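You operate a simulated robot arm through the tools that you are given. There is no shell and no other tool.

You are at the controls of a simulated two-armed robot. One attempt, no reset.

## Task
The caps are on the wrong posts: swap them and tighten both posts' knobs.
Fine: leave the black cap on the mat.

The check looks at the end state, three seconds after you hand in, the way a careful person would. Anything else that was tipped, shoved, dropped, spilled or broken makes it a failure. Lids that push on must go on centred and level and be pressed home; caps that screw on are set level and turned clockwise until they are tight.

## Robot
Two 7-joint arms with two-finger parallel grippers on one trunk that stands fixed in place. Base frame: the origin is at the foot of the trunk, x ahead of it, y to its left, z up. Readings come in m, rad, newtons and seconds.
The left shoulder is at [0.07, 0.188, 1.34], the right one opposite. With the tool pointing down near the work surface each hand reaches from about 0.18 to 0.76 m from the base axis, measured 20 degrees to its own side. Payload 3.91 kg a hand.
The tool frame of a hand sits at the grasp point between the pads (the TCP): z along the fingers, y along the line on which they close. The tips reach 0.03 m beyond it. Largest opening 0.11 m; finger width 0.02, thickness 0.01; the body of the gripper, 0.048 by 0.112 m, starts 0.055 m behind the TCP.
Orientation is that of the tool frame in the base frame, as a unit quaternion [x, y, z, w]. With the fingers straight down and closing along the base's y, the tool's x points along the base's -x, its y along +y and its z along -z.

## Interface
- The arms move only by the tool send_rows. It takes "left_plan", "right_plan" or both (then of equal length, played together; a hand with none holds still); each is one flat list of numbers, 7 for each row, row after row: the gripper command, from -1 (shut) to 1 (fully open), values between in proportion, then the shift along the tool's x, y, z in mm, then the turn, a rotation vector about the tool's x, y, z in rad. In form: [claw, dx, dy, dz, ax, ay, az, claw, dx, dy, dz, ax, ay, az, ...]. A call has 1 to 20 rows; each row shifts and turns the commanded pose from where the row before left it, along the tool's axes as they then stand. Each row takes 0.2 s and may step no farther than 0.05 m and 0.15 rad from the row before; otherwise, or with a gripper value out of range, the whole call is refused. A pose out of reach is approached as far as the arm can. The call stops where the force on the tool passes 90 N (or 10 N more than at its start, if that is more) or the arm is blocked; 0.2 s more then pass. Each finger travels about 0.072 m/s and halts on what it meets, pressing with about 24 N; the grip force reading is that of the motor and also rises with nothing between the fingers. The clock runs only during rows and for 0.2 s after the last one: add rows that do not move to give the fingers time. It gives the time, the measured TCP pose, the force on the tool (base axes), the opening and the grip force at its end, in the units of the frame above (readings bear some noise), with the torque about the TCP (base axes, N m) and any sound that the robot's microphone picked up.
- Cameras (640 x 400 px; columns grow to the right, rows downward): "scene" is now at [0.1074, 0.0535, 1.5701]; the picture's right is [0.65, -0.76, 0.00], its down [-0.43, -0.37, -0.82] and it looks along [0.62, 0.54, -0.57] (base axes); focal length 292 px, centre (320, 200). "left" rides on the left gripper at [0.072, -0.017, -0.103] in its tool frame; the picture's right is [0.23, 0.97, 0.00], its down [-0.76, 0.18, -0.62] and it looks along [-0.61, 0.14, 0.78] (tool axes); focal length 222 px, centre (320, 200). "right" rides on the right gripper at [0.072, 0.017, -0.103] in its tool frame; the picture's right is [-0.23, 0.97, 0.00], its down [-0.76, -0.18, -0.62] and it looks along [-0.61, -0.14, 0.78] (tool axes); focal length 222 px, centre (320, 200). There is no depth. A picture from a camera that has moved, and an enlarged one, comes with that camera's place and axes in the base frame and with its lens. The place of the scene camera against the robot may be out by one fixed shift of up to 0.012 m in any direction.
- grab_frame(camera): a new picture of that camera. No time passes.
- raise_lower(by): slides the trunk up (or, below 0, down) by that many m; the arms and the scene camera ride with it, the base frame stays. It gives what a move gives, with no picture.
- head_to(pan, tilt): turns the head with the scene camera to pan (to the left, within 1.501 rad either way) and tilt (down, from -0.506 to 1.204), counted from straight ahead of the robot. It gives what a move gives.
- close_up(camera, box): a new picture of the part [left, top, right, bottom] of that camera's present view, enlarged. No time passes.
- job_done(): hands the job in; it is judged then, once.

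Nothing tells you positions but the pictures and the camera data. Unless the task says otherwise, let go and move clear before handing in.

The tools are called after "Request:" as name(argument=value, ...) on one line, values as JSON. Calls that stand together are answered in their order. send_rows: Moves the arms, as the interface text tells. Its arguments: {"type":"object","properties":{"left_plan":{"type":"array","items":{"type":"number"}},"right_plan":{"type":"array","items":{"type":"number"}}},"required":[]} The other tools are called the same way: raise_lower (by) moves the trunk up or down; head_to (pan, tilt) turns the head that bears the scene camera; grab_frame (camera) takes a picture; close_up (camera, box) takes an enlarged picture of a part of a camera's view; job_done () hands the job in.

At the start:

```text
clock: 0.0
left_ee_pos: [0.4262, 0.4692, 1.3413]
left_tool_rot: [0.0, 1.0, 0.0, -0.001]
left_contact_force: [-0.5, -0.1, 0.5]
left_moment: [0.0, 0.0, 0.05]
left_grip_width: 0.1098
left_grip_force: 0.0
right_ee_pos: [0.3846, 0.0351, 1.358]
right_tool_rot: [0.0, 1.0, 0.0, -0.001]
right_contact_force: [-0.2, -0.7, 0.4]
right_moment: [0.02, -0.04, 0.01]
right_grip_width: 0.1099
right_grip_force: 0.1
trunk travel left (down, up): [-0.85, 0.09]
head pan, tilt (commanded): [0.712, 0.604]
```

scene: 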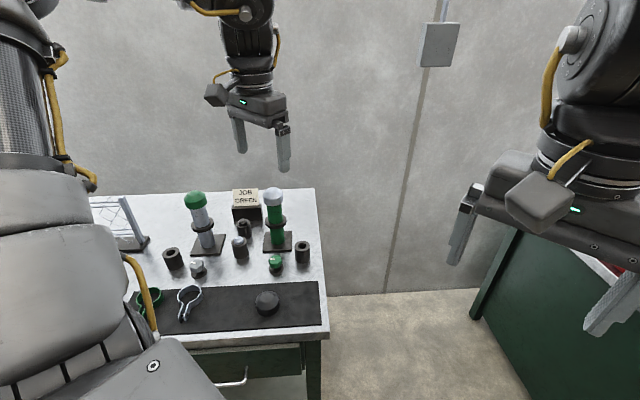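
right: 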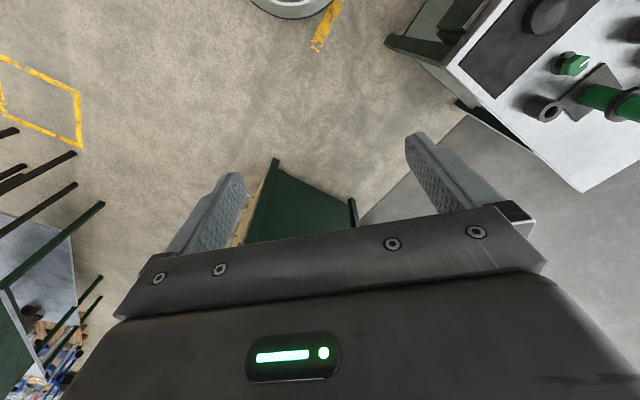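
left: 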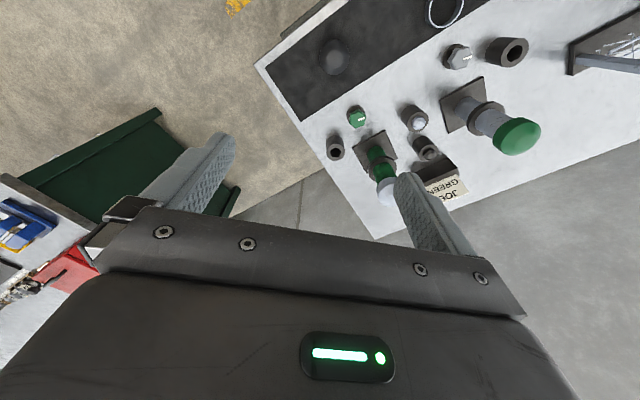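

I see a bench with two posts: a grey post carrying a green cap and a green post carrying a white/grey cap. There are also loose parts (knobs, sockets), a mat with a black cap, and a "JOB GREEN" sign. I'll look closer first.

Request:
close_up(camera="scene", box=[80, 170, 340, 340])

Request:
close_up(camera="scene", box=[170, 180, 320, 280])

Request:
close_up(camera="left", box=[250, 0, 640, 240])

```text
2.35 times, centred on (210, 255) of scene
camera zoom: at [0.1074, 0.0535, 1.5701], right [0.65, -0.76, 0.0], down [-0.43, -0.37, -0.82], along [0.62, 0.54, -0.57], focal length 688 px, centre (579, 71)
```

zoom: 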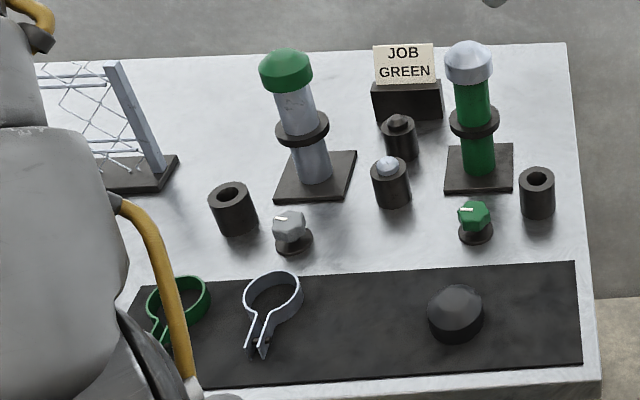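

```text
4.00 times, centred on (245, 230) of scene
camera zoom: at [0.1074, 0.0535, 1.5701], right [0.65, -0.76, 0.0], down [-0.43, -0.37, -0.82], along [0.62, 0.54, -0.57], focal length 1170 px, centre (620, 80)
```

zoom: 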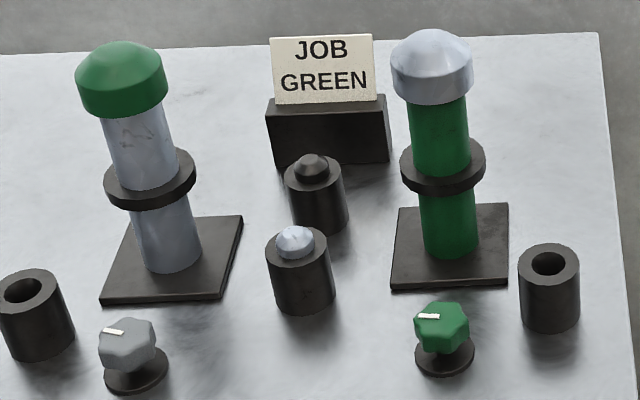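

```text
1.64 times, centred on (445, 120) of left
camera zoom: at [0.3533, 0.4514, 1.4431], right [-0.23, 0.97, 0.0], down [0.76, 0.18, 0.62], along [0.61, 0.14, -0.78], focal length 364 px, centre (115, 331)
```

zoom: 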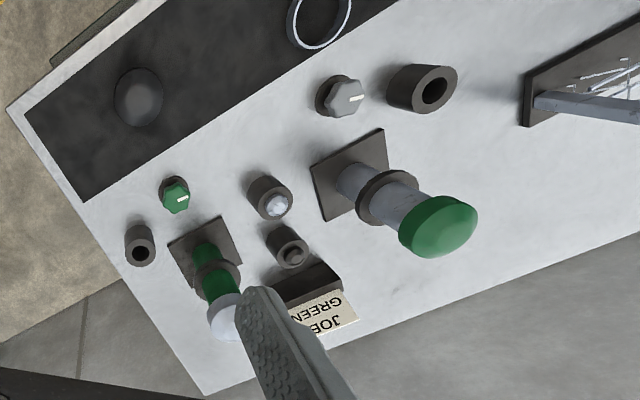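

The bench sits ahead and to the left, with its top at about z≈0.87 and the posts about 0.2 m tall. I'll turn the left hand so its camera faces the bench and look again.

Request:
send_rows(left_plan=[1, 0, 0, 0, 0, 0, -0.15, 1, 0, 0, 0, 0, 0, -0.15, 1, 0, 0, 0, 0, 0, -0.15, 1, 0, 0, 0, 0, 0, -0.15, 1, 0, 0, 0, 0, 0, -0.15])

Request:
grab_frame(camera="left")

Request:
grab_frame(camera="scene")

```text
clock: 1.2
left_ee_pos: [0.4271, 0.4687, 1.3418]
left_tool_rot: [-0.368, 0.93, 0.0, 0.0]
left_contact_force: [-0.1, 0.4, 0.5]
left_moment: [0.02, 0.04, 0.0]
left_grip_width: 0.1098
left_grip_force: 0.0
right_ee_pos: [0.3853, 0.0336, 1.3571]
right_tool_rot: [-0.001, 1.0, 0.0, 0.0]
right_contact_force: [0.0, 0.0, -0.1]
right_moment: [-0.01, 0.02, 0.0]
right_grip_width: 0.11
right_grip_force: 0.1
trunk travel left (down, up): [-0.85, 0.09]
head pan, tilt (commanded): [0.712, 0.604]
```

```text
taken
camera left: at [0.3846, 0.4071, 1.4431], right [-0.83, 0.56, 0.0], down [0.43, 0.65, 0.62], along [0.35, 0.52, -0.78], focal length 222 px, centre (320, 200)
```

left: 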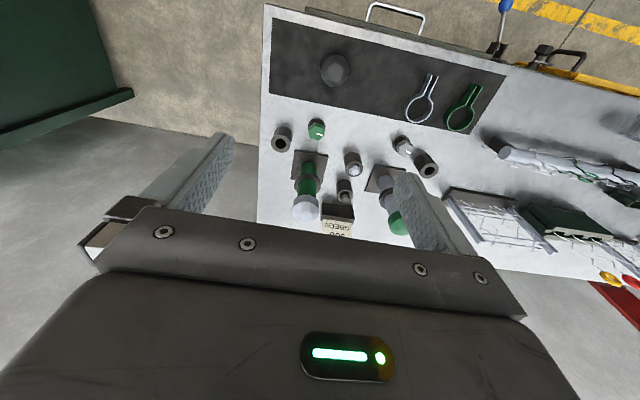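

```text
taken
camera scene: at [0.1076, 0.0535, 1.5701], right [0.65, -0.76, 0.0], down [-0.43, -0.37, -0.82], along [0.62, 0.54, -0.57], focal length 292 px, centre (320, 200)
```

scene: 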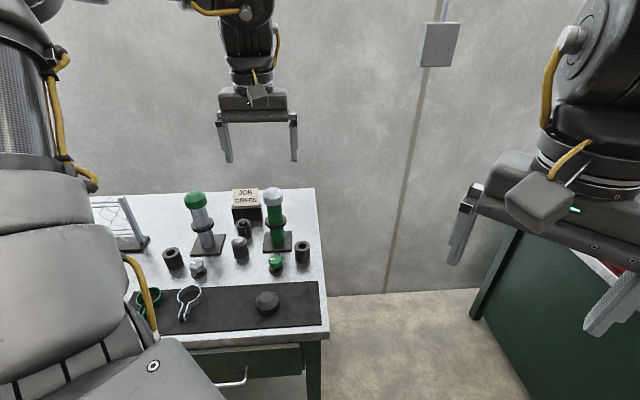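

Request:
close_up(camera="left", box=[250, 20, 490, 250])

Request:
close_up(camera="left", box=[260, 110, 380, 240])

Request:
close_up(camera="scene", box=[130, 230, 340, 340])

Request:
close_up(camera="scene", box=[180, 230, 310, 285])

```text
1.74 times, centred on (370, 135) of left
camera zoom: at [0.3846, 0.4071, 1.4431], right [-0.83, 0.56, 0.0], down [0.43, 0.65, 0.62], along [0.35, 0.52, -0.78], focal length 386 px, centre (233, 313)
```

zoom: 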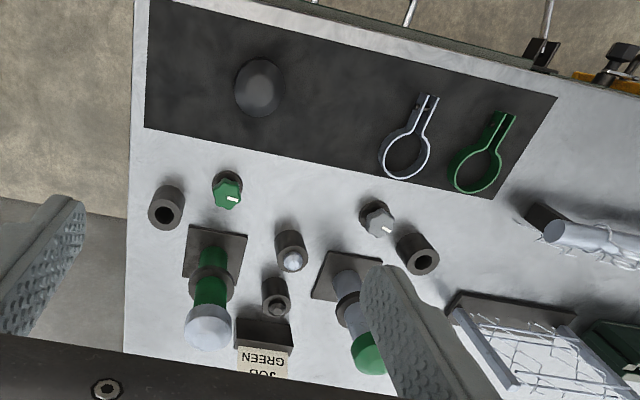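

```text
3.08 times, centred on (320, 175) of left
camera zoom: at [0.3846, 0.4071, 1.4431], right [-0.83, 0.56, 0.0], down [0.43, 0.65, 0.62], along [0.35, 0.52, -0.78], focal length 684 px, centre (320, 277)
```

zoom: 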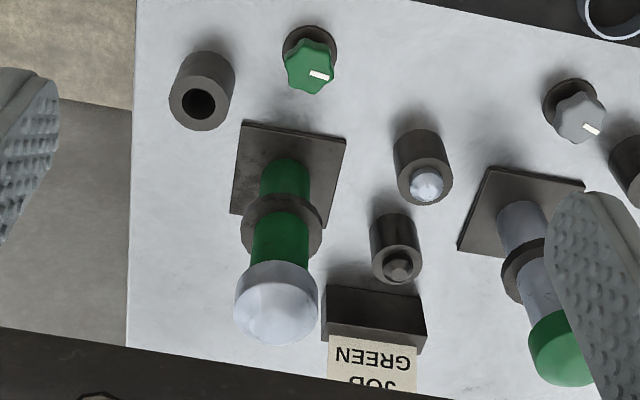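

```text
3.05 times, centred on (235, 285) of scene
camera zoom: at [0.1076, 0.0535, 1.5701], right [0.65, -0.76, 0.0], down [-0.43, -0.37, -0.82], along [0.62, 0.54, -0.57], focal length 891 px, centre (579, -59)
```

zoom: 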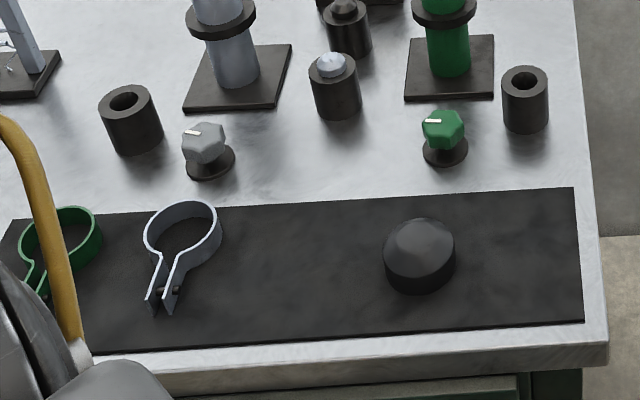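

```text
4.92 times, centred on (245, 258) of scene
camera zoom: at [0.1076, 0.0535, 1.5701], right [0.65, -0.76, 0.0], down [-0.43, -0.37, -0.82], along [0.62, 0.54, -0.57], focal length 1440 px, centre (689, -83)
```

zoom: 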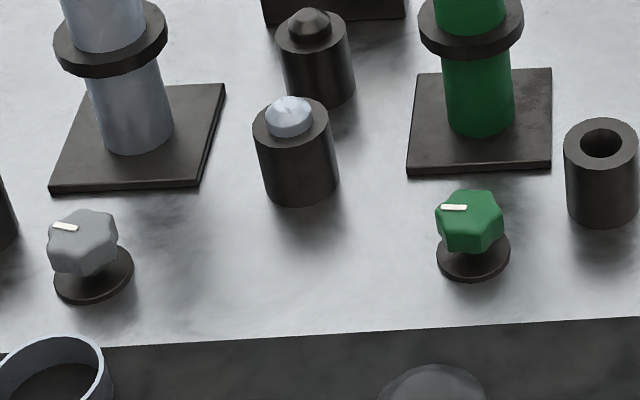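

The scene and left-camera views give a poor triangulation so far. I'll shift the left hand over the bench, well above the posts, to get a wider baseline and check its reach.

Request:
send_rows(left_plan=[1, -28.5, 30.4, 0, 0, 0, 0, 1, -28.5, 30.4, 0, 0, 0, 0, 1, -28.5, 30.4, 0, 0, 0, 0, 1, -28.5, 30.4, 0, 0, 0, 0, 1, -28.5, 30.4, 0, 0, 0, 0, 1, -28.5, 30.4, 0, 0, 0, 0])

Request:
grab_frame(camera="left")

Request:
grab_frame(camera="scene")

```text
clock: 2.6
left_ee_pos: [0.4348, 0.7177, 1.3373]
left_tool_rot: [-0.365, 0.931, 0.0, -0.002]
left_contact_force: [0.5, 0.7, -0.7]
left_moment: [-0.01, 0.06, -0.02]
left_grip_width: 0.1095
left_grip_force: 0.1
right_ee_pos: [0.3888, 0.0361, 1.3568]
right_tool_rot: [0.0, 1.0, -0.001, -0.001]
right_contact_force: [0.7, 0.5, -0.4]
right_moment: [-0.02, 0.03, -0.03]
right_grip_width: 0.1099
right_grip_force: 0.0
trunk travel left (down, up): [-0.85, 0.09]
head pan, tilt (commanded): [0.712, 0.604]
```

```text
taken
camera left: at [0.3926, 0.6548, 1.4392], right [-0.83, 0.56, 0.0], down [0.44, 0.65, 0.62], along [0.35, 0.52, -0.78], focal length 222 px, centre (320, 200)
```

left: 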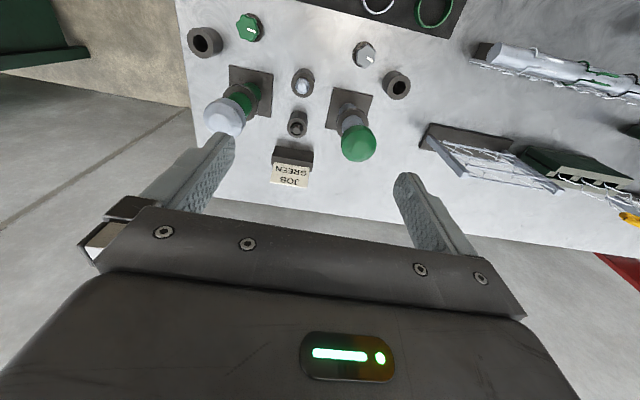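

```text
taken
camera scene: at [0.1103, 0.0548, 1.5698], right [0.65, -0.76, 0.0], down [-0.43, -0.37, -0.82], along [0.62, 0.54, -0.57], focal length 292 px, centre (320, 200)
```

scene: 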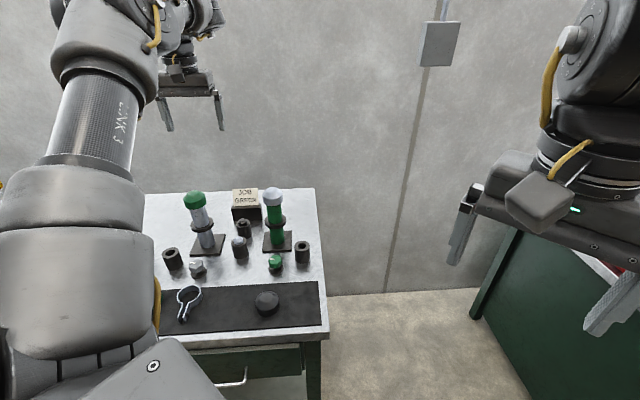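

Request:
close_up(camera="left", box=[180, 0, 440, 190])

Request:
close_up(camera="left", box=[190, 60, 320, 190])

Request:
close_up(camera="left", box=[300, 30, 430, 180])

```text
2.11 times, centred on (310, 95) of left
camera zoom: at [0.3926, 0.6548, 1.4392], right [-0.83, 0.56, 0.0], down [0.44, 0.65, 0.62], along [0.35, 0.52, -0.78], focal length 468 px, centre (341, 421)
```

zoom: 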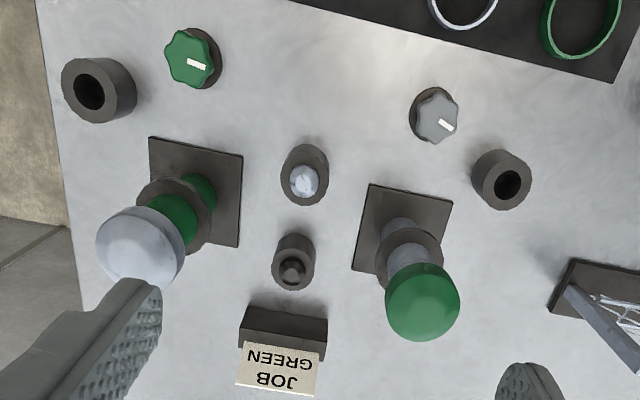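

```text
3.08 times, centred on (255, 125) of left
camera zoom: at [0.3926, 0.6548, 1.4392], right [-0.83, 0.56, 0.0], down [0.44, 0.65, 0.62], along [0.35, 0.52, -0.78], focal length 684 px, centre (520, 431)
```

zoom: 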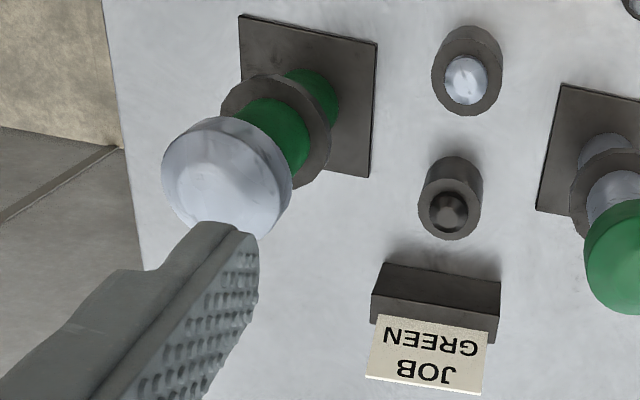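

```text
2.67 times, centred on (365, 105) of left
camera zoom: at [0.3926, 0.6548, 1.4392], right [-0.83, 0.56, 0.0], down [0.44, 0.65, 0.62], along [0.35, 0.52, -0.78], focal length 592 px, centre (200, 453)
```

zoom: 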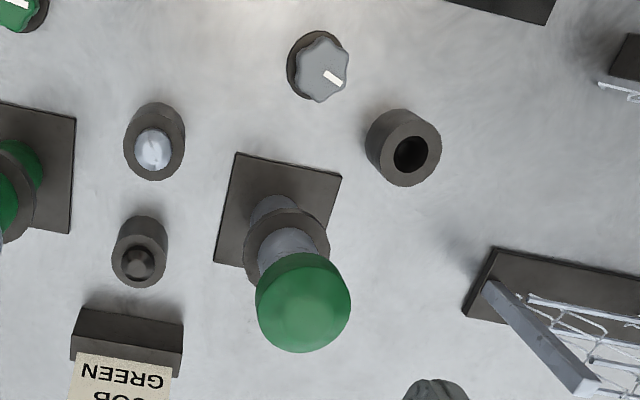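

Triangulating the two left views puts the posts at about (0.603, 0.674) for the green one and (0.433, 0.845) for the grey one. The plate tops are at z≈0.857, the caps at ≈1.05, and the bench is turned 45°. Now I'll check that the left hand can reach above the far grey post.

Request:
send_rows(left_plan=[1, 0, 0, 0, 0, 0, -0.035, 1, -17.7, 18.2, 10, 0, 0, 0, 1, -17.7, 18.2, 10, 0, 0, 0, 1, -17.7, 18.2, 10, 0, 0, 0, 1, -17.7, 18.2, 10, 0, 0, 0, 1, -17.7, 18.2, 10, 0, 0, 0, 1, 0, 0, 0, 0, 0, 0])

Request:
grab_frame(camera="left")

Request:
grab_frame(camera="scene")

```text
clock: 4.2
left_ee_pos: [0.4227, 0.8347, 1.2946]
left_tool_rot: [-0.383, 0.924, 0.001, 0.001]
left_contact_force: [0.0, -0.4, -0.2]
left_moment: [0.04, -0.02, 0.0]
left_grip_width: 0.11
left_grip_force: 0.0
left hand out of reach, approached as far as the arm can: row 6
right_ee_pos: [0.3853, 0.0326, 1.3588]
right_tool_rot: [0.001, 1.0, 0.001, -0.001]
right_contact_force: [0.2, -0.9, -0.3]
right_moment: [0.04, -0.02, -0.01]
right_grip_width: 0.1098
right_grip_force: 0.0
trunk travel left (down, up): [-0.85, 0.09]
head pan, tilt (commanded): [0.712, 0.604]
```

```text
taken
camera left: at [0.3836, 0.7709, 1.396], right [-0.85, 0.53, 0.0], down [0.41, 0.66, 0.62], along [0.33, 0.53, -0.78], focal length 222 px, centre (320, 200)
```

left: 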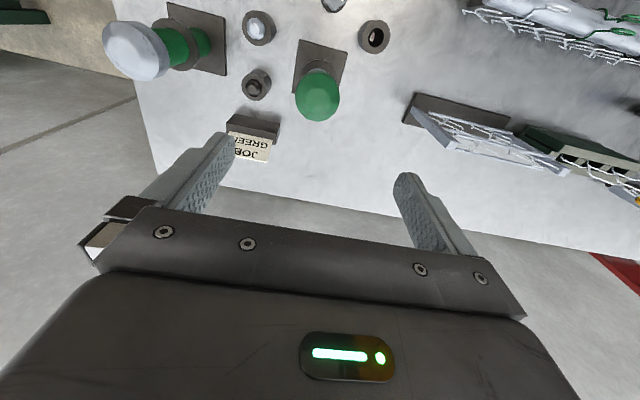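

```text
taken
camera scene: at [0.1076, 0.0515, 1.5702], right [0.65, -0.76, 0.0], down [-0.43, -0.37, -0.82], along [0.62, 0.54, -0.57], focal length 292 px, centre (320, 200)
```

scene: 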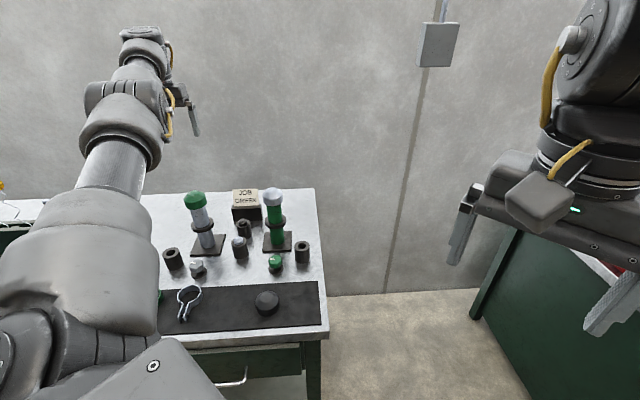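

The reach limit shows up only high above the bench. Lower down the wrist is closer to shoulder height, so I'll go down a little and re-check.

Request:
send_rows(left_plan=[1, 0, 0, 25, 0, 0, 0, 1, 0, 0, 25, 0, 0, 0, 1, 0, 0, 25, 0, 0, 0, 1, 0, 0, 0, 0, 0, 0])

Request:
grab_frame(camera="left")

```text
clock: 5.2
left_ee_pos: [0.4224, 0.8363, 1.2187]
left_tool_rot: [-0.383, 0.924, -0.001, -0.001]
left_contact_force: [-0.5, 0.5, 0.1]
left_moment: [0.03, -0.02, -0.01]
left_grip_width: 0.11
left_grip_force: 0.0
right_ee_pos: [0.3859, 0.0344, 1.3567]
right_tool_rot: [0.0, 1.0, -0.002, 0.0]
right_contact_force: [-0.6, 0.0, 0.1]
right_moment: [-0.02, 0.01, 0.0]
right_grip_width: 0.1099
right_grip_force: 0.0
trunk travel left (down, up): [-0.85, 0.09]
head pan, tilt (commanded): [0.712, 0.604]
```

```text
taken
camera left: at [0.3831, 0.7734, 1.3205], right [-0.85, 0.53, 0.0], down [0.41, 0.66, 0.62], along [0.33, 0.53, -0.78], focal length 222 px, centre (320, 200)
```

left: 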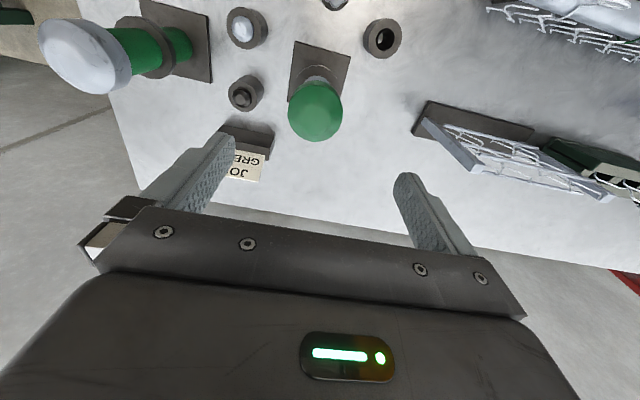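

Reachable at this height. I'll centre over the green cap and come down to just above it for another look.

Request:
send_rows(left_plan=[1, -13.3, -1.7, 15, 0, 0, 0, 1, 0, 0, 25, 0, 0, 0, 1, 0, 0, 25, 0, 0, 0, 1, 0, 0, 20, 0, 0, 0, 1, 0, 0, 0, 0, 0, 0])

Request:
grab_frame(camera="left")

Request:
grab_frame(camera="scene")

```text
clock: 6.4
left_ee_pos: [0.4288, 0.8383, 1.1355]
left_tool_rot: [-0.383, 0.924, -0.001, 0.0]
left_contact_force: [0.2, 0.0, 0.8]
left_moment: [-0.02, -0.03, 0.0]
left_grip_width: 0.11
left_grip_force: 0.0
left hand out of reach, approached as far as the arm can: row 3
right_ee_pos: [0.3856, 0.0347, 1.3581]
right_tool_rot: [0.0, 1.0, -0.001, 0.001]
right_contact_force: [0.8, 0.8, 1.3]
right_moment: [0.02, -0.01, 0.01]
right_grip_width: 0.1098
right_grip_force: 0.0
trunk travel left (down, up): [-0.85, 0.09]
head pan, tilt (commanded): [0.712, 0.604]
```

```text
taken
camera left: at [0.3893, 0.7742, 1.2372], right [-0.85, 0.53, 0.0], down [0.41, 0.66, 0.62], along [0.33, 0.53, -0.78], focal length 222 px, centre (320, 200)
```

left: 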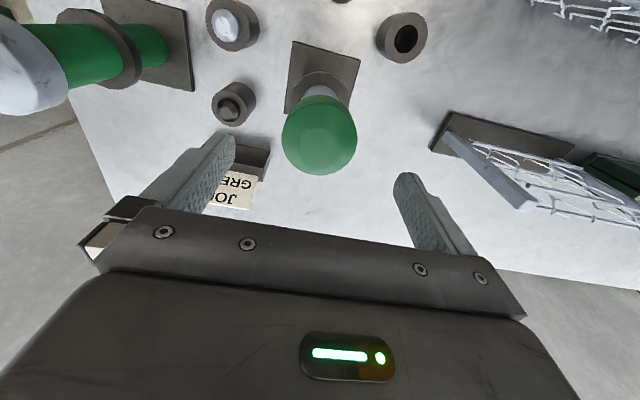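

```text
taken
camera scene: at [0.1071, 0.0542, 1.5701], right [0.65, -0.76, 0.0], down [-0.43, -0.37, -0.82], along [0.62, 0.54, -0.57], focal length 292 px, centre (320, 200)
```

scene: 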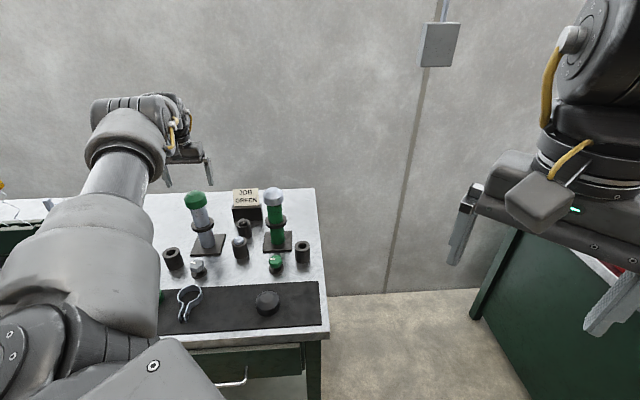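

Request:
close_up(camera="left", box=[260, 30, 380, 190])

Request:
close_up(camera="scene", box=[170, 180, 300, 260])

```text
2.50 times, centred on (320, 110) of left
camera zoom: at [0.3893, 0.7742, 1.2372], right [-0.85, 0.53, 0.0], down [0.41, 0.66, 0.62], along [0.33, 0.53, -0.78], focal length 555 px, centre (320, 425)
```

zoom: 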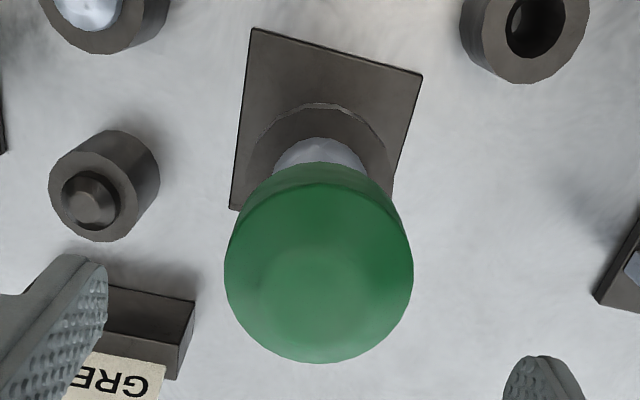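

```text
4.92 times, centred on (235, 220) of scene
camera zoom: at [0.1071, 0.0542, 1.5701], right [0.65, -0.76, 0.0], down [-0.43, -0.37, -0.82], along [0.62, 0.54, -0.57], focal length 1440 px, centre (738, 102)
```

zoom: 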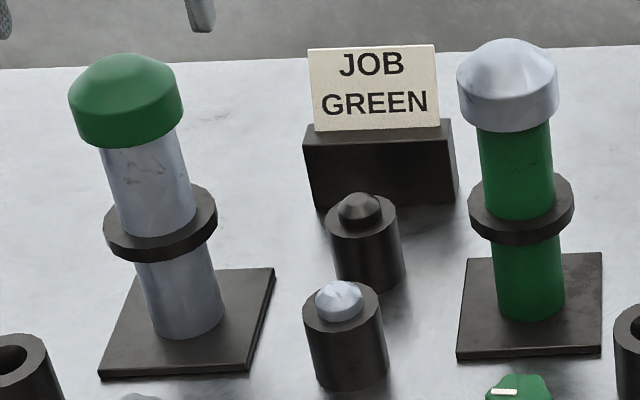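

Request:
close_up(camera="left", box=[275, 80, 365, 180])

```text
4.00 times, centred on (320, 130) of left
camera zoom: at [0.3893, 0.7742, 1.2372], right [-0.85, 0.53, 0.0], down [0.41, 0.66, 0.62], along [0.33, 0.53, -0.78], focal length 888 px, centre (320, 480)
```

zoom: 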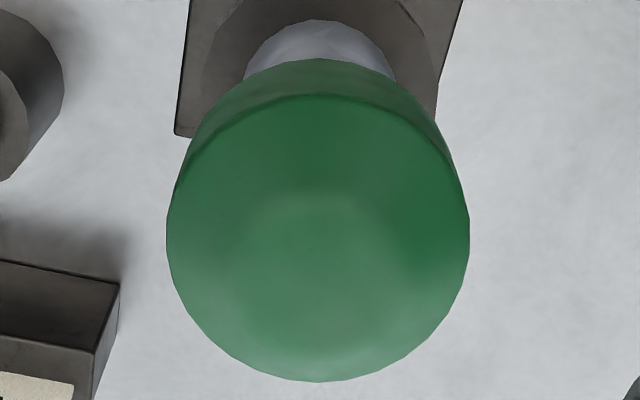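

The green cap is about 65 mm across. Its skirt runs z≈1.030–1.056 and its top is near 1.068. The grey post is right at the arm's reach limit, so I'll back off, turn the hand to face along the shoulder–post line, and lower the trunk so the wrist is at shoulder height.

Request:
send_rows(left_plan=[1, 0, 0, -40, 0, 0, 0, 1, 30, 0, -30, 0, 0, 0, 1, 30, 0, -30, 0, 0, -0.14, 1, 0, 0, 0, 0, 0, -0.141, 1, 0, 0, 0, 0, 0, 0])

Request:
raise_lower(by=-0.11)

Request:
grab_frame(camera="left")

Request:
grab_frame(camera="scene")

```text
clock: 7.6
left_ee_pos: [0.3883, 0.7997, 1.2384]
left_tool_rot: [-0.508, 0.861, 0.0, -0.001]
left_contact_force: [-0.3, 0.2, -0.7]
left_moment: [-0.01, -0.01, 0.0]
left_grip_width: 0.11
left_grip_force: 0.1
right_ee_pos: [0.3876, 0.0358, 1.3571]
right_tool_rot: [0.0, 1.0, 0.0, -0.001]
right_contact_force: [0.3, 0.0, 1.1]
right_moment: [0.01, 0.01, 0.01]
right_grip_width: 0.1098
right_grip_force: 0.2
trunk travel left (down, up): [-0.85, 0.09]
head pan, tilt (commanded): [0.712, 0.604]
```

```text
clock: 9.0
left_ee_pos: [0.3894, 0.7995, 1.1279]
left_tool_rot: [-0.508, 0.861, -0.001, 0.001]
left_contact_force: [0.4, 0.0, -0.6]
left_moment: [0.02, 0.01, -0.04]
left_grip_width: 0.11
left_grip_force: 0.0
right_ee_pos: [0.3856, 0.0348, 1.2478]
right_tool_rot: [0.001, 1.0, 0.001, 0.001]
right_contact_force: [-0.1, -0.6, 0.5]
right_moment: [-0.01, 0.0, 0.0]
right_grip_width: 0.1099
right_grip_force: 0.0
trunk travel left (down, up): [-0.74, 0.2]
head pan, tilt (commanded): [0.712, 0.604]
```

```text
taken
camera left: at [0.3679, 0.7261, 1.2303], right [-0.96, 0.27, 0.0], down [0.21, 0.75, 0.62], along [0.17, 0.6, -0.78], focal length 222 px, centre (320, 200)
```

left: 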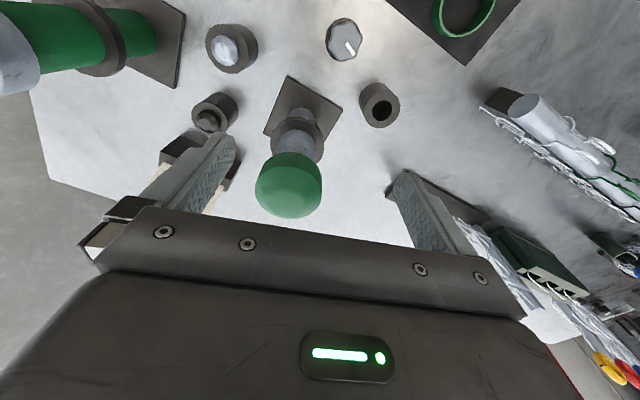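

```text
taken
camera scene: at [0.107, 0.0531, 1.4602], right [0.65, -0.76, 0.0], down [-0.43, -0.37, -0.82], along [0.62, 0.54, -0.57], focal length 292 px, centre (320, 200)
```

scene: 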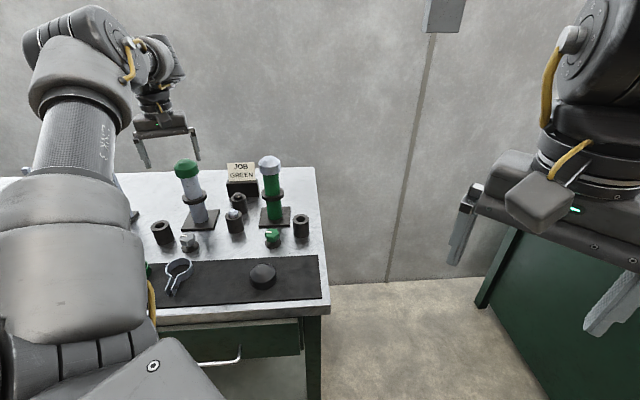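

The trunk is lowered and everything is still in place. Now I'll move horizontally over the green cap, staying above it, and check the centring.

Request:
send_rows(left_plan=[1, -26, -8.5, 0, 0, 0, 0, 1, -26, -8.5, 0, 0, 0, 0, 1, 0, 0, 10, 0, 0, 0, 1, 0, 0, 0, 0, 0, 0])

Request:
grab_frame(camera="left")

Request:
close_up(camera="scene", box=[110, 90, 310, 240])

```text
clock: 10.0
left_ee_pos: [0.4272, 0.8345, 1.119]
left_tool_rot: [-0.508, 0.861, 0.001, 0.0]
left_contact_force: [0.3, -0.4, 0.6]
left_moment: [0.0, 0.01, -0.02]
left_grip_width: 0.11
left_grip_force: 0.1
right_ee_pos: [0.3856, 0.0342, 1.2474]
right_tool_rot: [0.0, 1.0, 0.001, 0.0]
right_contact_force: [-0.1, 0.3, 0.8]
right_moment: [-0.02, 0.02, 0.01]
right_grip_width: 0.11
right_grip_force: 0.0
trunk travel left (down, up): [-0.74, 0.2]
head pan, tilt (commanded): [0.712, 0.604]
```

```text
taken
camera left: at [0.4082, 0.7641, 1.2203], right [-0.96, 0.27, 0.0], down [0.21, 0.75, 0.62], along [0.17, 0.6, -0.78], focal length 222 px, centre (320, 200)
```

left: 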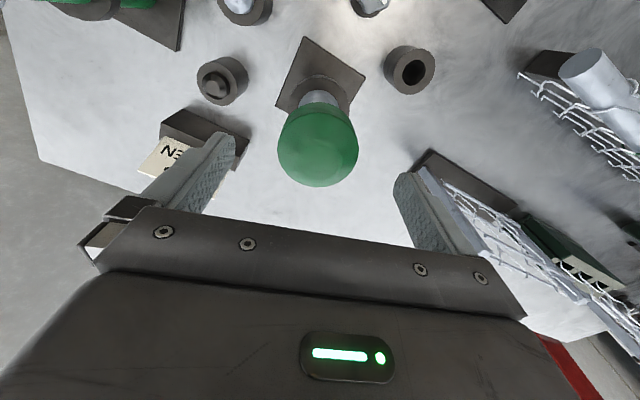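

```text
2.67 times, centred on (210, 165) of scene
camera zoom: at [0.1081, 0.0527, 1.46], right [0.65, -0.76, 0.0], down [-0.43, -0.37, -0.82], along [0.62, 0.54, -0.57], focal length 780 px, centre (613, 293)
```

zoom: 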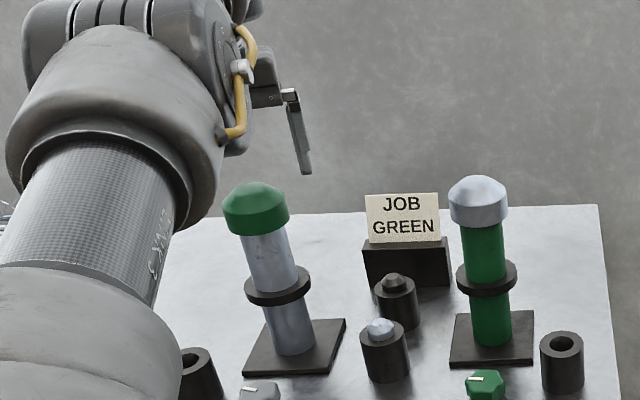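

Lateral centring is within about a millimetre. Now I'll go straight down around the cap with the gripper open, edging outward a few millimetres.

Request:
send_rows(left_plan=[1, -2, 0, 15, 0, 0, 0, 1, -2, 0, 15, 0, 0, 0, 1, -2, 0, 15, 0, 0, 0, 1, 0, 0, 12, 0, 0, 0, 1, 0, 0, 0, 0, 0, 0])

Request:
grab_frame(camera="left")

Request:
close_up(camera="scene", box=[110, 90, 310, 240])

```text
clock: 11.2
left_ee_pos: [0.4324, 0.8404, 1.0598]
left_tool_rot: [-0.508, 0.861, 0.001, 0.001]
left_contact_force: [-0.5, -0.6, 0.4]
left_moment: [0.03, 0.03, -0.02]
left_grip_width: 0.11
left_grip_force: 0.0
right_ee_pos: [0.3861, 0.0353, 1.2478]
right_tool_rot: [-0.001, 1.0, 0.0, 0.0]
right_contact_force: [0.8, 0.0, -0.4]
right_moment: [0.0, 0.01, -0.01]
right_grip_width: 0.1097
right_grip_force: 0.1
trunk travel left (down, up): [-0.74, 0.2]
head pan, tilt (commanded): [0.712, 0.604]
```

```text
taken
camera left: at [0.4125, 0.7673, 1.162], right [-0.96, 0.27, 0.0], down [0.21, 0.75, 0.62], along [0.17, 0.6, -0.78], focal length 222 px, centre (320, 200)
```

left: 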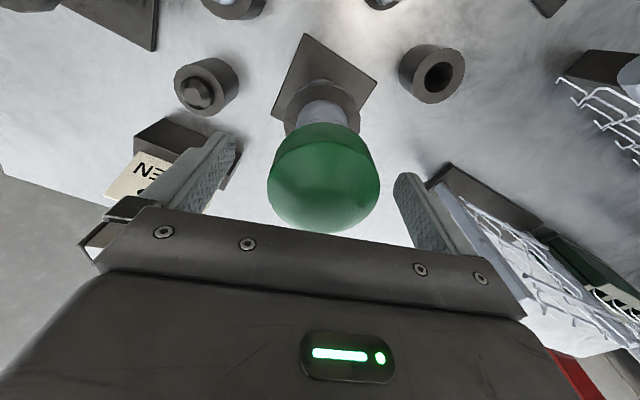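

```text
2.67 times, centred on (210, 165) of scene
camera zoom: at [0.1075, 0.0534, 1.4601], right [0.65, -0.76, 0.0], down [-0.43, -0.37, -0.82], along [0.62, 0.54, -0.57], focal length 780 px, centre (613, 293)
```

zoom: 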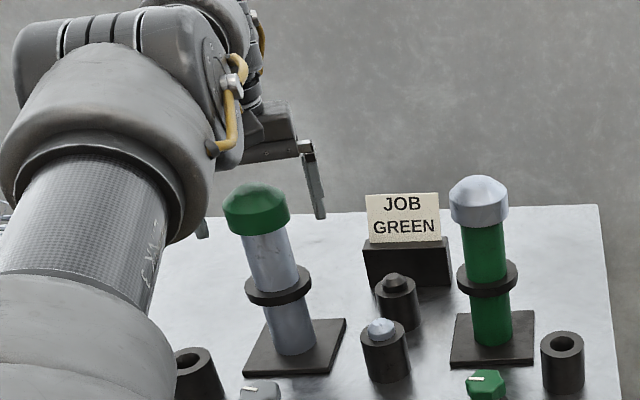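

The cap sits about 3 mm toward the tool's +y side. I'll shift by that, close most of the way and look again.

Request:
send_rows(left_plan=[1, 0, 3, 0, 0, 0, 0, 0.42, 0, 0, 0, 0, 0, 0, 0.42, 0, 0, 0, 0, 0, 0, 0.42, 0, 0, 0, 0, 0, 0])

Request:
grab_frame(camera="left")

Request:
close_up(camera="left", box=[230, 90, 410, 240])

```text
clock: 12.2
left_ee_pos: [0.4289, 0.8419, 1.0595]
left_tool_rot: [-0.509, 0.861, 0.0, 0.001]
left_contact_force: [-0.4, 0.1, 0.3]
left_moment: [0.04, -0.01, 0.02]
left_grip_width: 0.0781
left_grip_force: 0.0
right_ee_pos: [0.3858, 0.0348, 1.2484]
right_tool_rot: [0.0, 1.0, 0.0, 0.0]
right_contact_force: [-0.8, 0.5, 0.4]
right_moment: [-0.01, 0.02, -0.03]
right_grip_width: 0.1097
right_grip_force: 0.1
trunk travel left (down, up): [-0.74, 0.2]
head pan, tilt (commanded): [0.712, 0.604]
```

```text
taken
camera left: at [0.4089, 0.7698, 1.1618], right [-0.96, 0.27, 0.0], down [0.21, 0.75, 0.62], along [0.17, 0.6, -0.78], focal length 222 px, centre (320, 200)
```

left: 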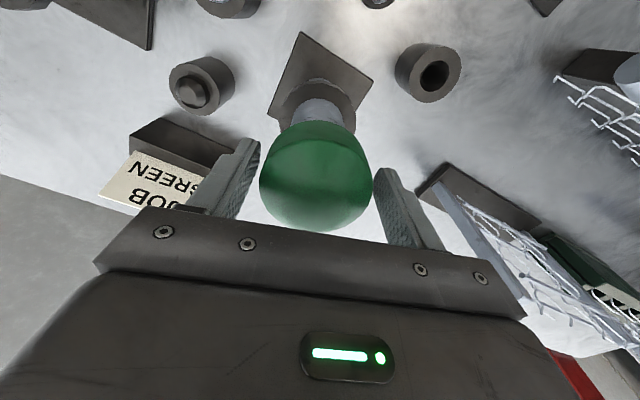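

```text
2.67 times, centred on (320, 165) of left
camera zoom: at [0.4089, 0.7698, 1.1618], right [-0.96, 0.27, 0.0], down [0.21, 0.75, 0.62], along [0.17, 0.6, -0.78], focal length 592 px, centre (320, 293)
```

zoom: 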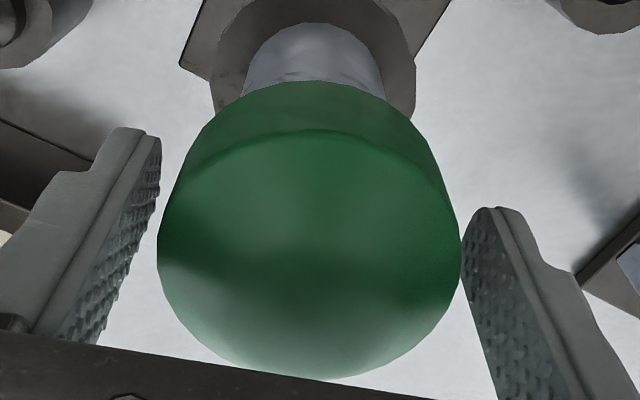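

Request:
send_rows(left_plan=[0.42, 0, -1.5, 0, 0, 0, 0, 0.3, 0, 0, 0, 0, 0, 0, 0.2, 0, 0, 0, 0, 0, 0, 0.1, 0, 0, 0, 0, 0, 0, 0.0, 0, 0, 0, 0, 0, 0, 0, 0, 0, 0, 0, 0, 0])

Request:
grab_frame(camera="left")

Request:
close_up(camera="scene", box=[110, 90, 310, 240])

```text
clock: 13.6
left_ee_pos: [0.4301, 0.841, 1.0603]
left_tool_rot: [-0.508, 0.861, 0.0, 0.0]
left_contact_force: [0.2, -0.6, 0.2]
left_moment: [-0.02, 0.02, -0.02]
left_grip_width: 0.0682
left_grip_force: 24.4
right_ee_pos: [0.3846, 0.035, 1.2473]
right_tool_rot: [-0.001, 1.0, 0.0, 0.0]
right_contact_force: [0.1, -1.1, -0.8]
right_moment: [-0.03, 0.02, -0.02]
right_grip_width: 0.1099
right_grip_force: 0.1
trunk travel left (down, up): [-0.74, 0.2]
head pan, tilt (commanded): [0.712, 0.604]
```

```text
taken
camera left: at [0.4098, 0.7691, 1.1625], right [-0.96, 0.27, 0.0], down [0.21, 0.75, 0.62], along [0.17, 0.6, -0.78], focal length 222 px, centre (320, 200)
```

left: 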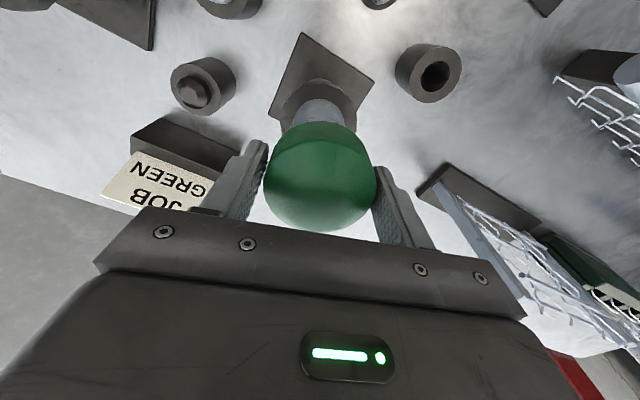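

```text
2.67 times, centred on (210, 165) of scene
camera zoom: at [0.1074, 0.0536, 1.4601], right [0.65, -0.76, 0.0], down [-0.43, -0.37, -0.82], along [0.62, 0.54, -0.57], focal length 780 px, centre (613, 293)
```

zoom: 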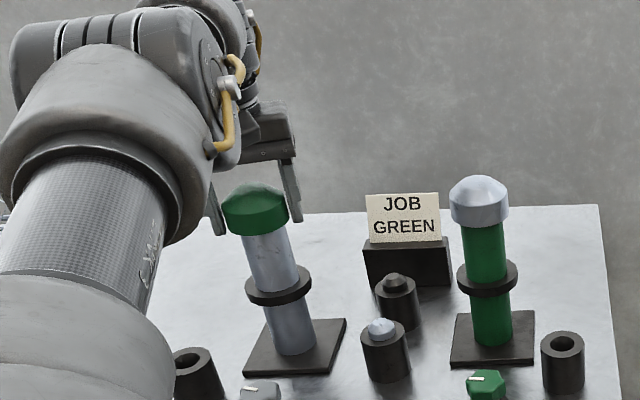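

The green cap is gripped; it measures 68 mm. Now a gentle trial lift of a few millimetres to see whether it pulls off or is threaded.

Request:
send_rows(left_plan=[-0.3, 0, 0, 0, 0, 0, 0, -0.3, 0, 0, -2, 0, 0, 0])

```text
clock: 14.2
left_ee_pos: [0.4286, 0.8416, 1.0622]
left_tool_rot: [-0.508, 0.861, 0.0, -0.001]
left_contact_force: [0.3, -0.4, -0.7]
left_moment: [0.06, -0.02, -0.02]
left_grip_width: 0.0681
left_grip_force: 24.5
right_ee_pos: [0.3855, 0.0346, 1.2483]
right_tool_rot: [0.0, 1.0, 0.0, -0.001]
right_contact_force: [-0.6, 0.0, -0.9]
right_moment: [-0.02, 0.0, 0.01]
right_grip_width: 0.1099
right_grip_force: 0.1
trunk travel left (down, up): [-0.74, 0.2]
head pan, tilt (commanded): [0.712, 0.604]
```

Request:
send_rows(left_plan=[-0.3, 0, 0, -3, 0, 0, 0, -0.3, 0, 0, -3, 0, 0, 0])

Request:
grab_frame(camera="left")

Request:
close_up(camera="scene", box=[110, 90, 310, 240])

```text
clock: 14.8
left_ee_pos: [0.43, 0.8419, 1.0683]
left_tool_rot: [-0.508, 0.861, 0.0, -0.001]
left_contact_force: [-0.2, -0.5, -0.6]
left_moment: [0.05, 0.02, -0.04]
left_grip_width: 0.0682
left_grip_force: 24.3
right_ee_pos: [0.3852, 0.0361, 1.2486]
right_tool_rot: [0.0, 1.0, 0.001, 0.0]
right_contact_force: [0.6, -0.7, 0.0]
right_moment: [0.0, 0.01, 0.01]
right_grip_width: 0.1098
right_grip_force: 0.0
trunk travel left (down, up): [-0.74, 0.2]
head pan, tilt (commanded): [0.712, 0.604]
```

```text
taken
camera left: at [0.4096, 0.7693, 1.1705], right [-0.96, 0.27, 0.0], down [0.21, 0.75, 0.62], along [0.17, 0.6, -0.78], focal length 222 px, centre (320, 200)
```

left: 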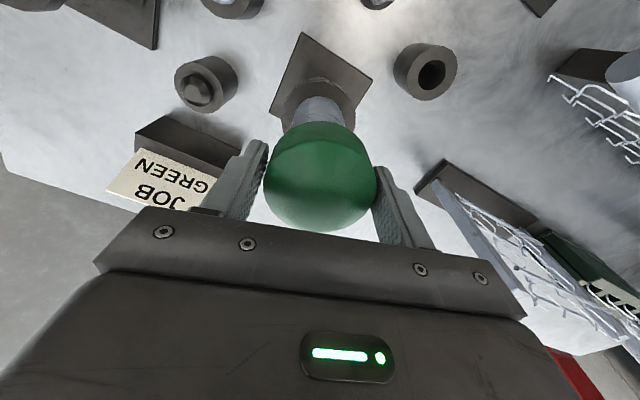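

```text
2.67 times, centred on (210, 165) of scene
camera zoom: at [0.1075, 0.0536, 1.4601], right [0.65, -0.76, 0.0], down [-0.43, -0.37, -0.82], along [0.62, 0.54, -0.57], focal length 780 px, centre (613, 293)
```

zoom: 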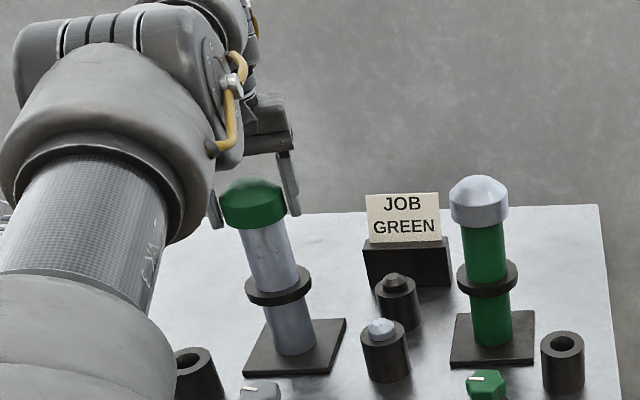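

The green cap slides off freely, with no thread, and the plate hasn't moved. I'll lift it clear and carry it toward a free patch of the mat around (0.33, 0.58), between the black cap and the grey ring.

Request:
send_rows(left_plan=[-0.3, 0, 0, -10, 0, 0, 0, -0.3, 0, 0, -12, 0, 0, 0, -0.3, 0, 0, -13, 0, 0, 0])

Request:
close_up(camera="scene", box=[110, 90, 310, 240])

Request:
grab_frame(camera="left")

```text
clock: 15.6
left_ee_pos: [0.4317, 0.8412, 1.1051]
left_tool_rot: [-0.508, 0.862, 0.001, 0.0]
left_contact_force: [-0.6, 0.3, -0.6]
left_moment: [-0.02, 0.02, -0.01]
left_grip_width: 0.0681
left_grip_force: 24.1
right_ee_pos: [0.3845, 0.0341, 1.2481]
right_tool_rot: [-0.001, 1.0, 0.001, 0.0]
right_contact_force: [0.5, 0.0, -0.4]
right_moment: [0.0, 0.01, -0.05]
right_grip_width: 0.1101
right_grip_force: 0.0
trunk travel left (down, up): [-0.74, 0.2]
head pan, tilt (commanded): [0.712, 0.604]
```

```text
2.67 times, centred on (210, 165) of scene
camera zoom: at [0.1075, 0.0537, 1.46], right [0.65, -0.76, 0.0], down [-0.43, -0.37, -0.82], along [0.62, 0.54, -0.57], focal length 780 px, centre (613, 293)
```

zoom: 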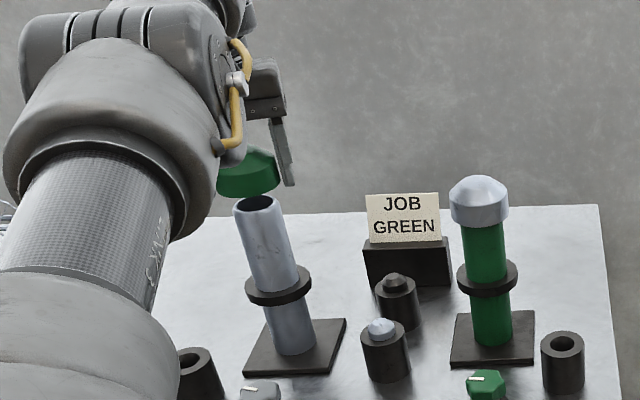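

```text
taken
camera left: at [0.4106, 0.7687, 1.2072], right [-0.96, 0.27, 0.0], down [0.21, 0.75, 0.62], along [0.17, 0.6, -0.78], focal length 222 px, centre (320, 200)
```

left: 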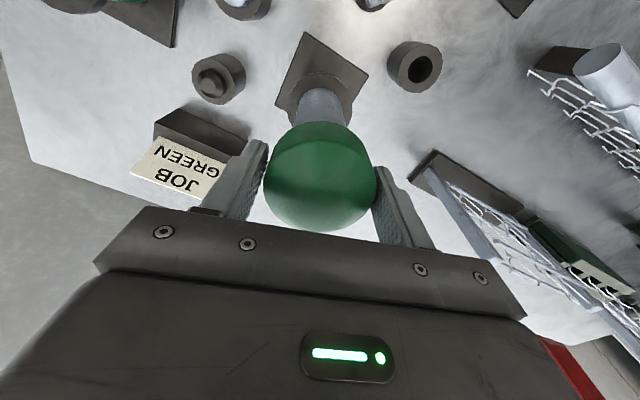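

The cap is off and the post is an open tube. I'll lift a little more, then carry the cap back over the mat at a safe height.

Request:
send_rows(left_plan=[-0.3, 2, 0, -10, 0, 0, 0, -0.3, 6, 0, -10, 0, 0, 0, -0.3, 39, -5.2, 0, 0, 0, 0, -0.3, 39, -5.2, 0, 0, 0, 0, -0.3, 39, -5.2, 0, 0, 0, 0, -0.3, 39, -5.2, 0, 0, 0, 0, -0.3, 39, -5.2, 0, 0, 0, 0, -0.3, 39, -5.2, 0, 0, 0, 0, -0.3, 39, -5.2, 0, 0, 0, 0, -0.3, 0, 0, 0, 0, 0, 0])

Request:
grab_frame(camera="left")

Request:
grab_frame(camera="scene")

```text
clock: 17.8
left_ee_pos: [0.3226, 0.5847, 1.1256]
left_tool_rot: [-0.508, 0.861, 0.0, 0.0]
left_contact_force: [-0.8, -0.2, -1.7]
left_moment: [-0.02, 0.04, 0.0]
left_grip_width: 0.0681
left_grip_force: 24.0
left hand out of reach, approached as far as the arm can: row 9
right_ee_pos: [0.3861, 0.0355, 1.2476]
right_tool_rot: [0.0, 1.0, -0.002, 0.0]
right_contact_force: [-0.5, 0.6, 0.2]
right_moment: [-0.03, -0.04, 0.02]
right_grip_width: 0.11
right_grip_force: 0.1
trunk travel left (down, up): [-0.74, 0.2]
head pan, tilt (commanded): [0.712, 0.604]
```

```text
taken
camera left: at [0.3044, 0.5126, 1.228], right [-0.96, 0.27, 0.0], down [0.21, 0.75, 0.62], along [0.17, 0.6, -0.78], focal length 222 px, centre (320, 200)
```

left: 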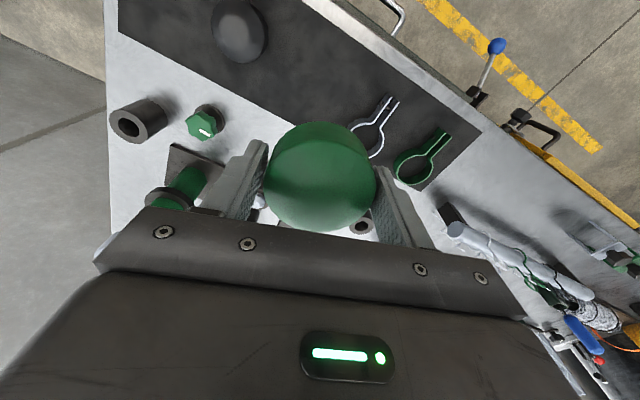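

```text
taken
camera scene: at [0.1078, 0.0541, 1.46], right [0.65, -0.76, 0.0], down [-0.43, -0.37, -0.82], along [0.62, 0.54, -0.57], focal length 292 px, centre (320, 200)
```

scene: 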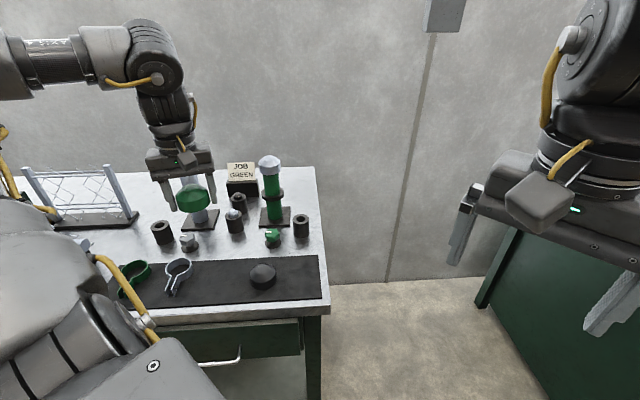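

The hand is over the free mat area. The reach warning is only a fold limit near the body, so I'll go down toward the mat and check.

Request:
send_rows(left_plan=[-0.3, 0, 0, 30, 0, 0, 0, -0.3, 0, 0, 30, 0, 0, 0, -0.3, 0, 0, 30, 0, 0, 0, -0.3, 0, 0, 30, 0, 0, 0, -0.3, 0, 0, 30, 0, 0, 0, -0.3, 0, 0, 30, 0, 0, 0, -0.3, 0, 0, 0, 0, 0, 0])

Request:
grab_frame(camera="left")

Request:
close_up(camera="scene", box=[100, 140, 340, 310])

```text
clock: 19.4
left_ee_pos: [0.3212, 0.5882, 0.951]
left_tool_rot: [-0.508, 0.861, 0.0, 0.0]
left_contact_force: [0.9, 0.0, -0.9]
left_moment: [0.01, -0.01, 0.0]
left_grip_width: 0.0683
left_grip_force: 24.3
left hand out of reach, approached as far as the arm can: row 1, 2
right_ee_pos: [0.3859, 0.0348, 1.2478]
right_tool_rot: [0.0, 1.0, 0.0, 0.0]
right_contact_force: [-0.1, 0.5, 0.1]
right_moment: [0.0, 0.02, -0.01]
right_grip_width: 0.1101
right_grip_force: 0.0
trunk travel left (down, up): [-0.74, 0.2]
head pan, tilt (commanded): [0.712, 0.604]
```

```text
taken
camera left: at [0.3021, 0.5162, 1.053], right [-0.96, 0.27, 0.0], down [0.21, 0.75, 0.62], along [0.17, 0.6, -0.78], focal length 222 px, centre (320, 200)
```

left: 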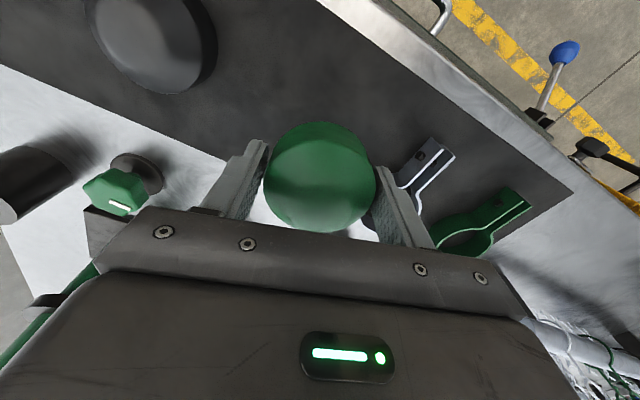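

```text
2.35 times, centred on (220, 225) of scene
camera zoom: at [0.1071, 0.0533, 1.4601], right [0.65, -0.76, 0.0], down [-0.43, -0.37, -0.82], along [0.62, 0.54, -0.57], focal length 688 px, centre (555, 141)
```

zoom: 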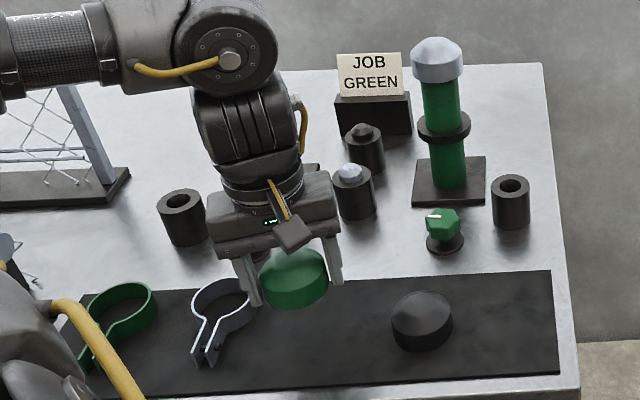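

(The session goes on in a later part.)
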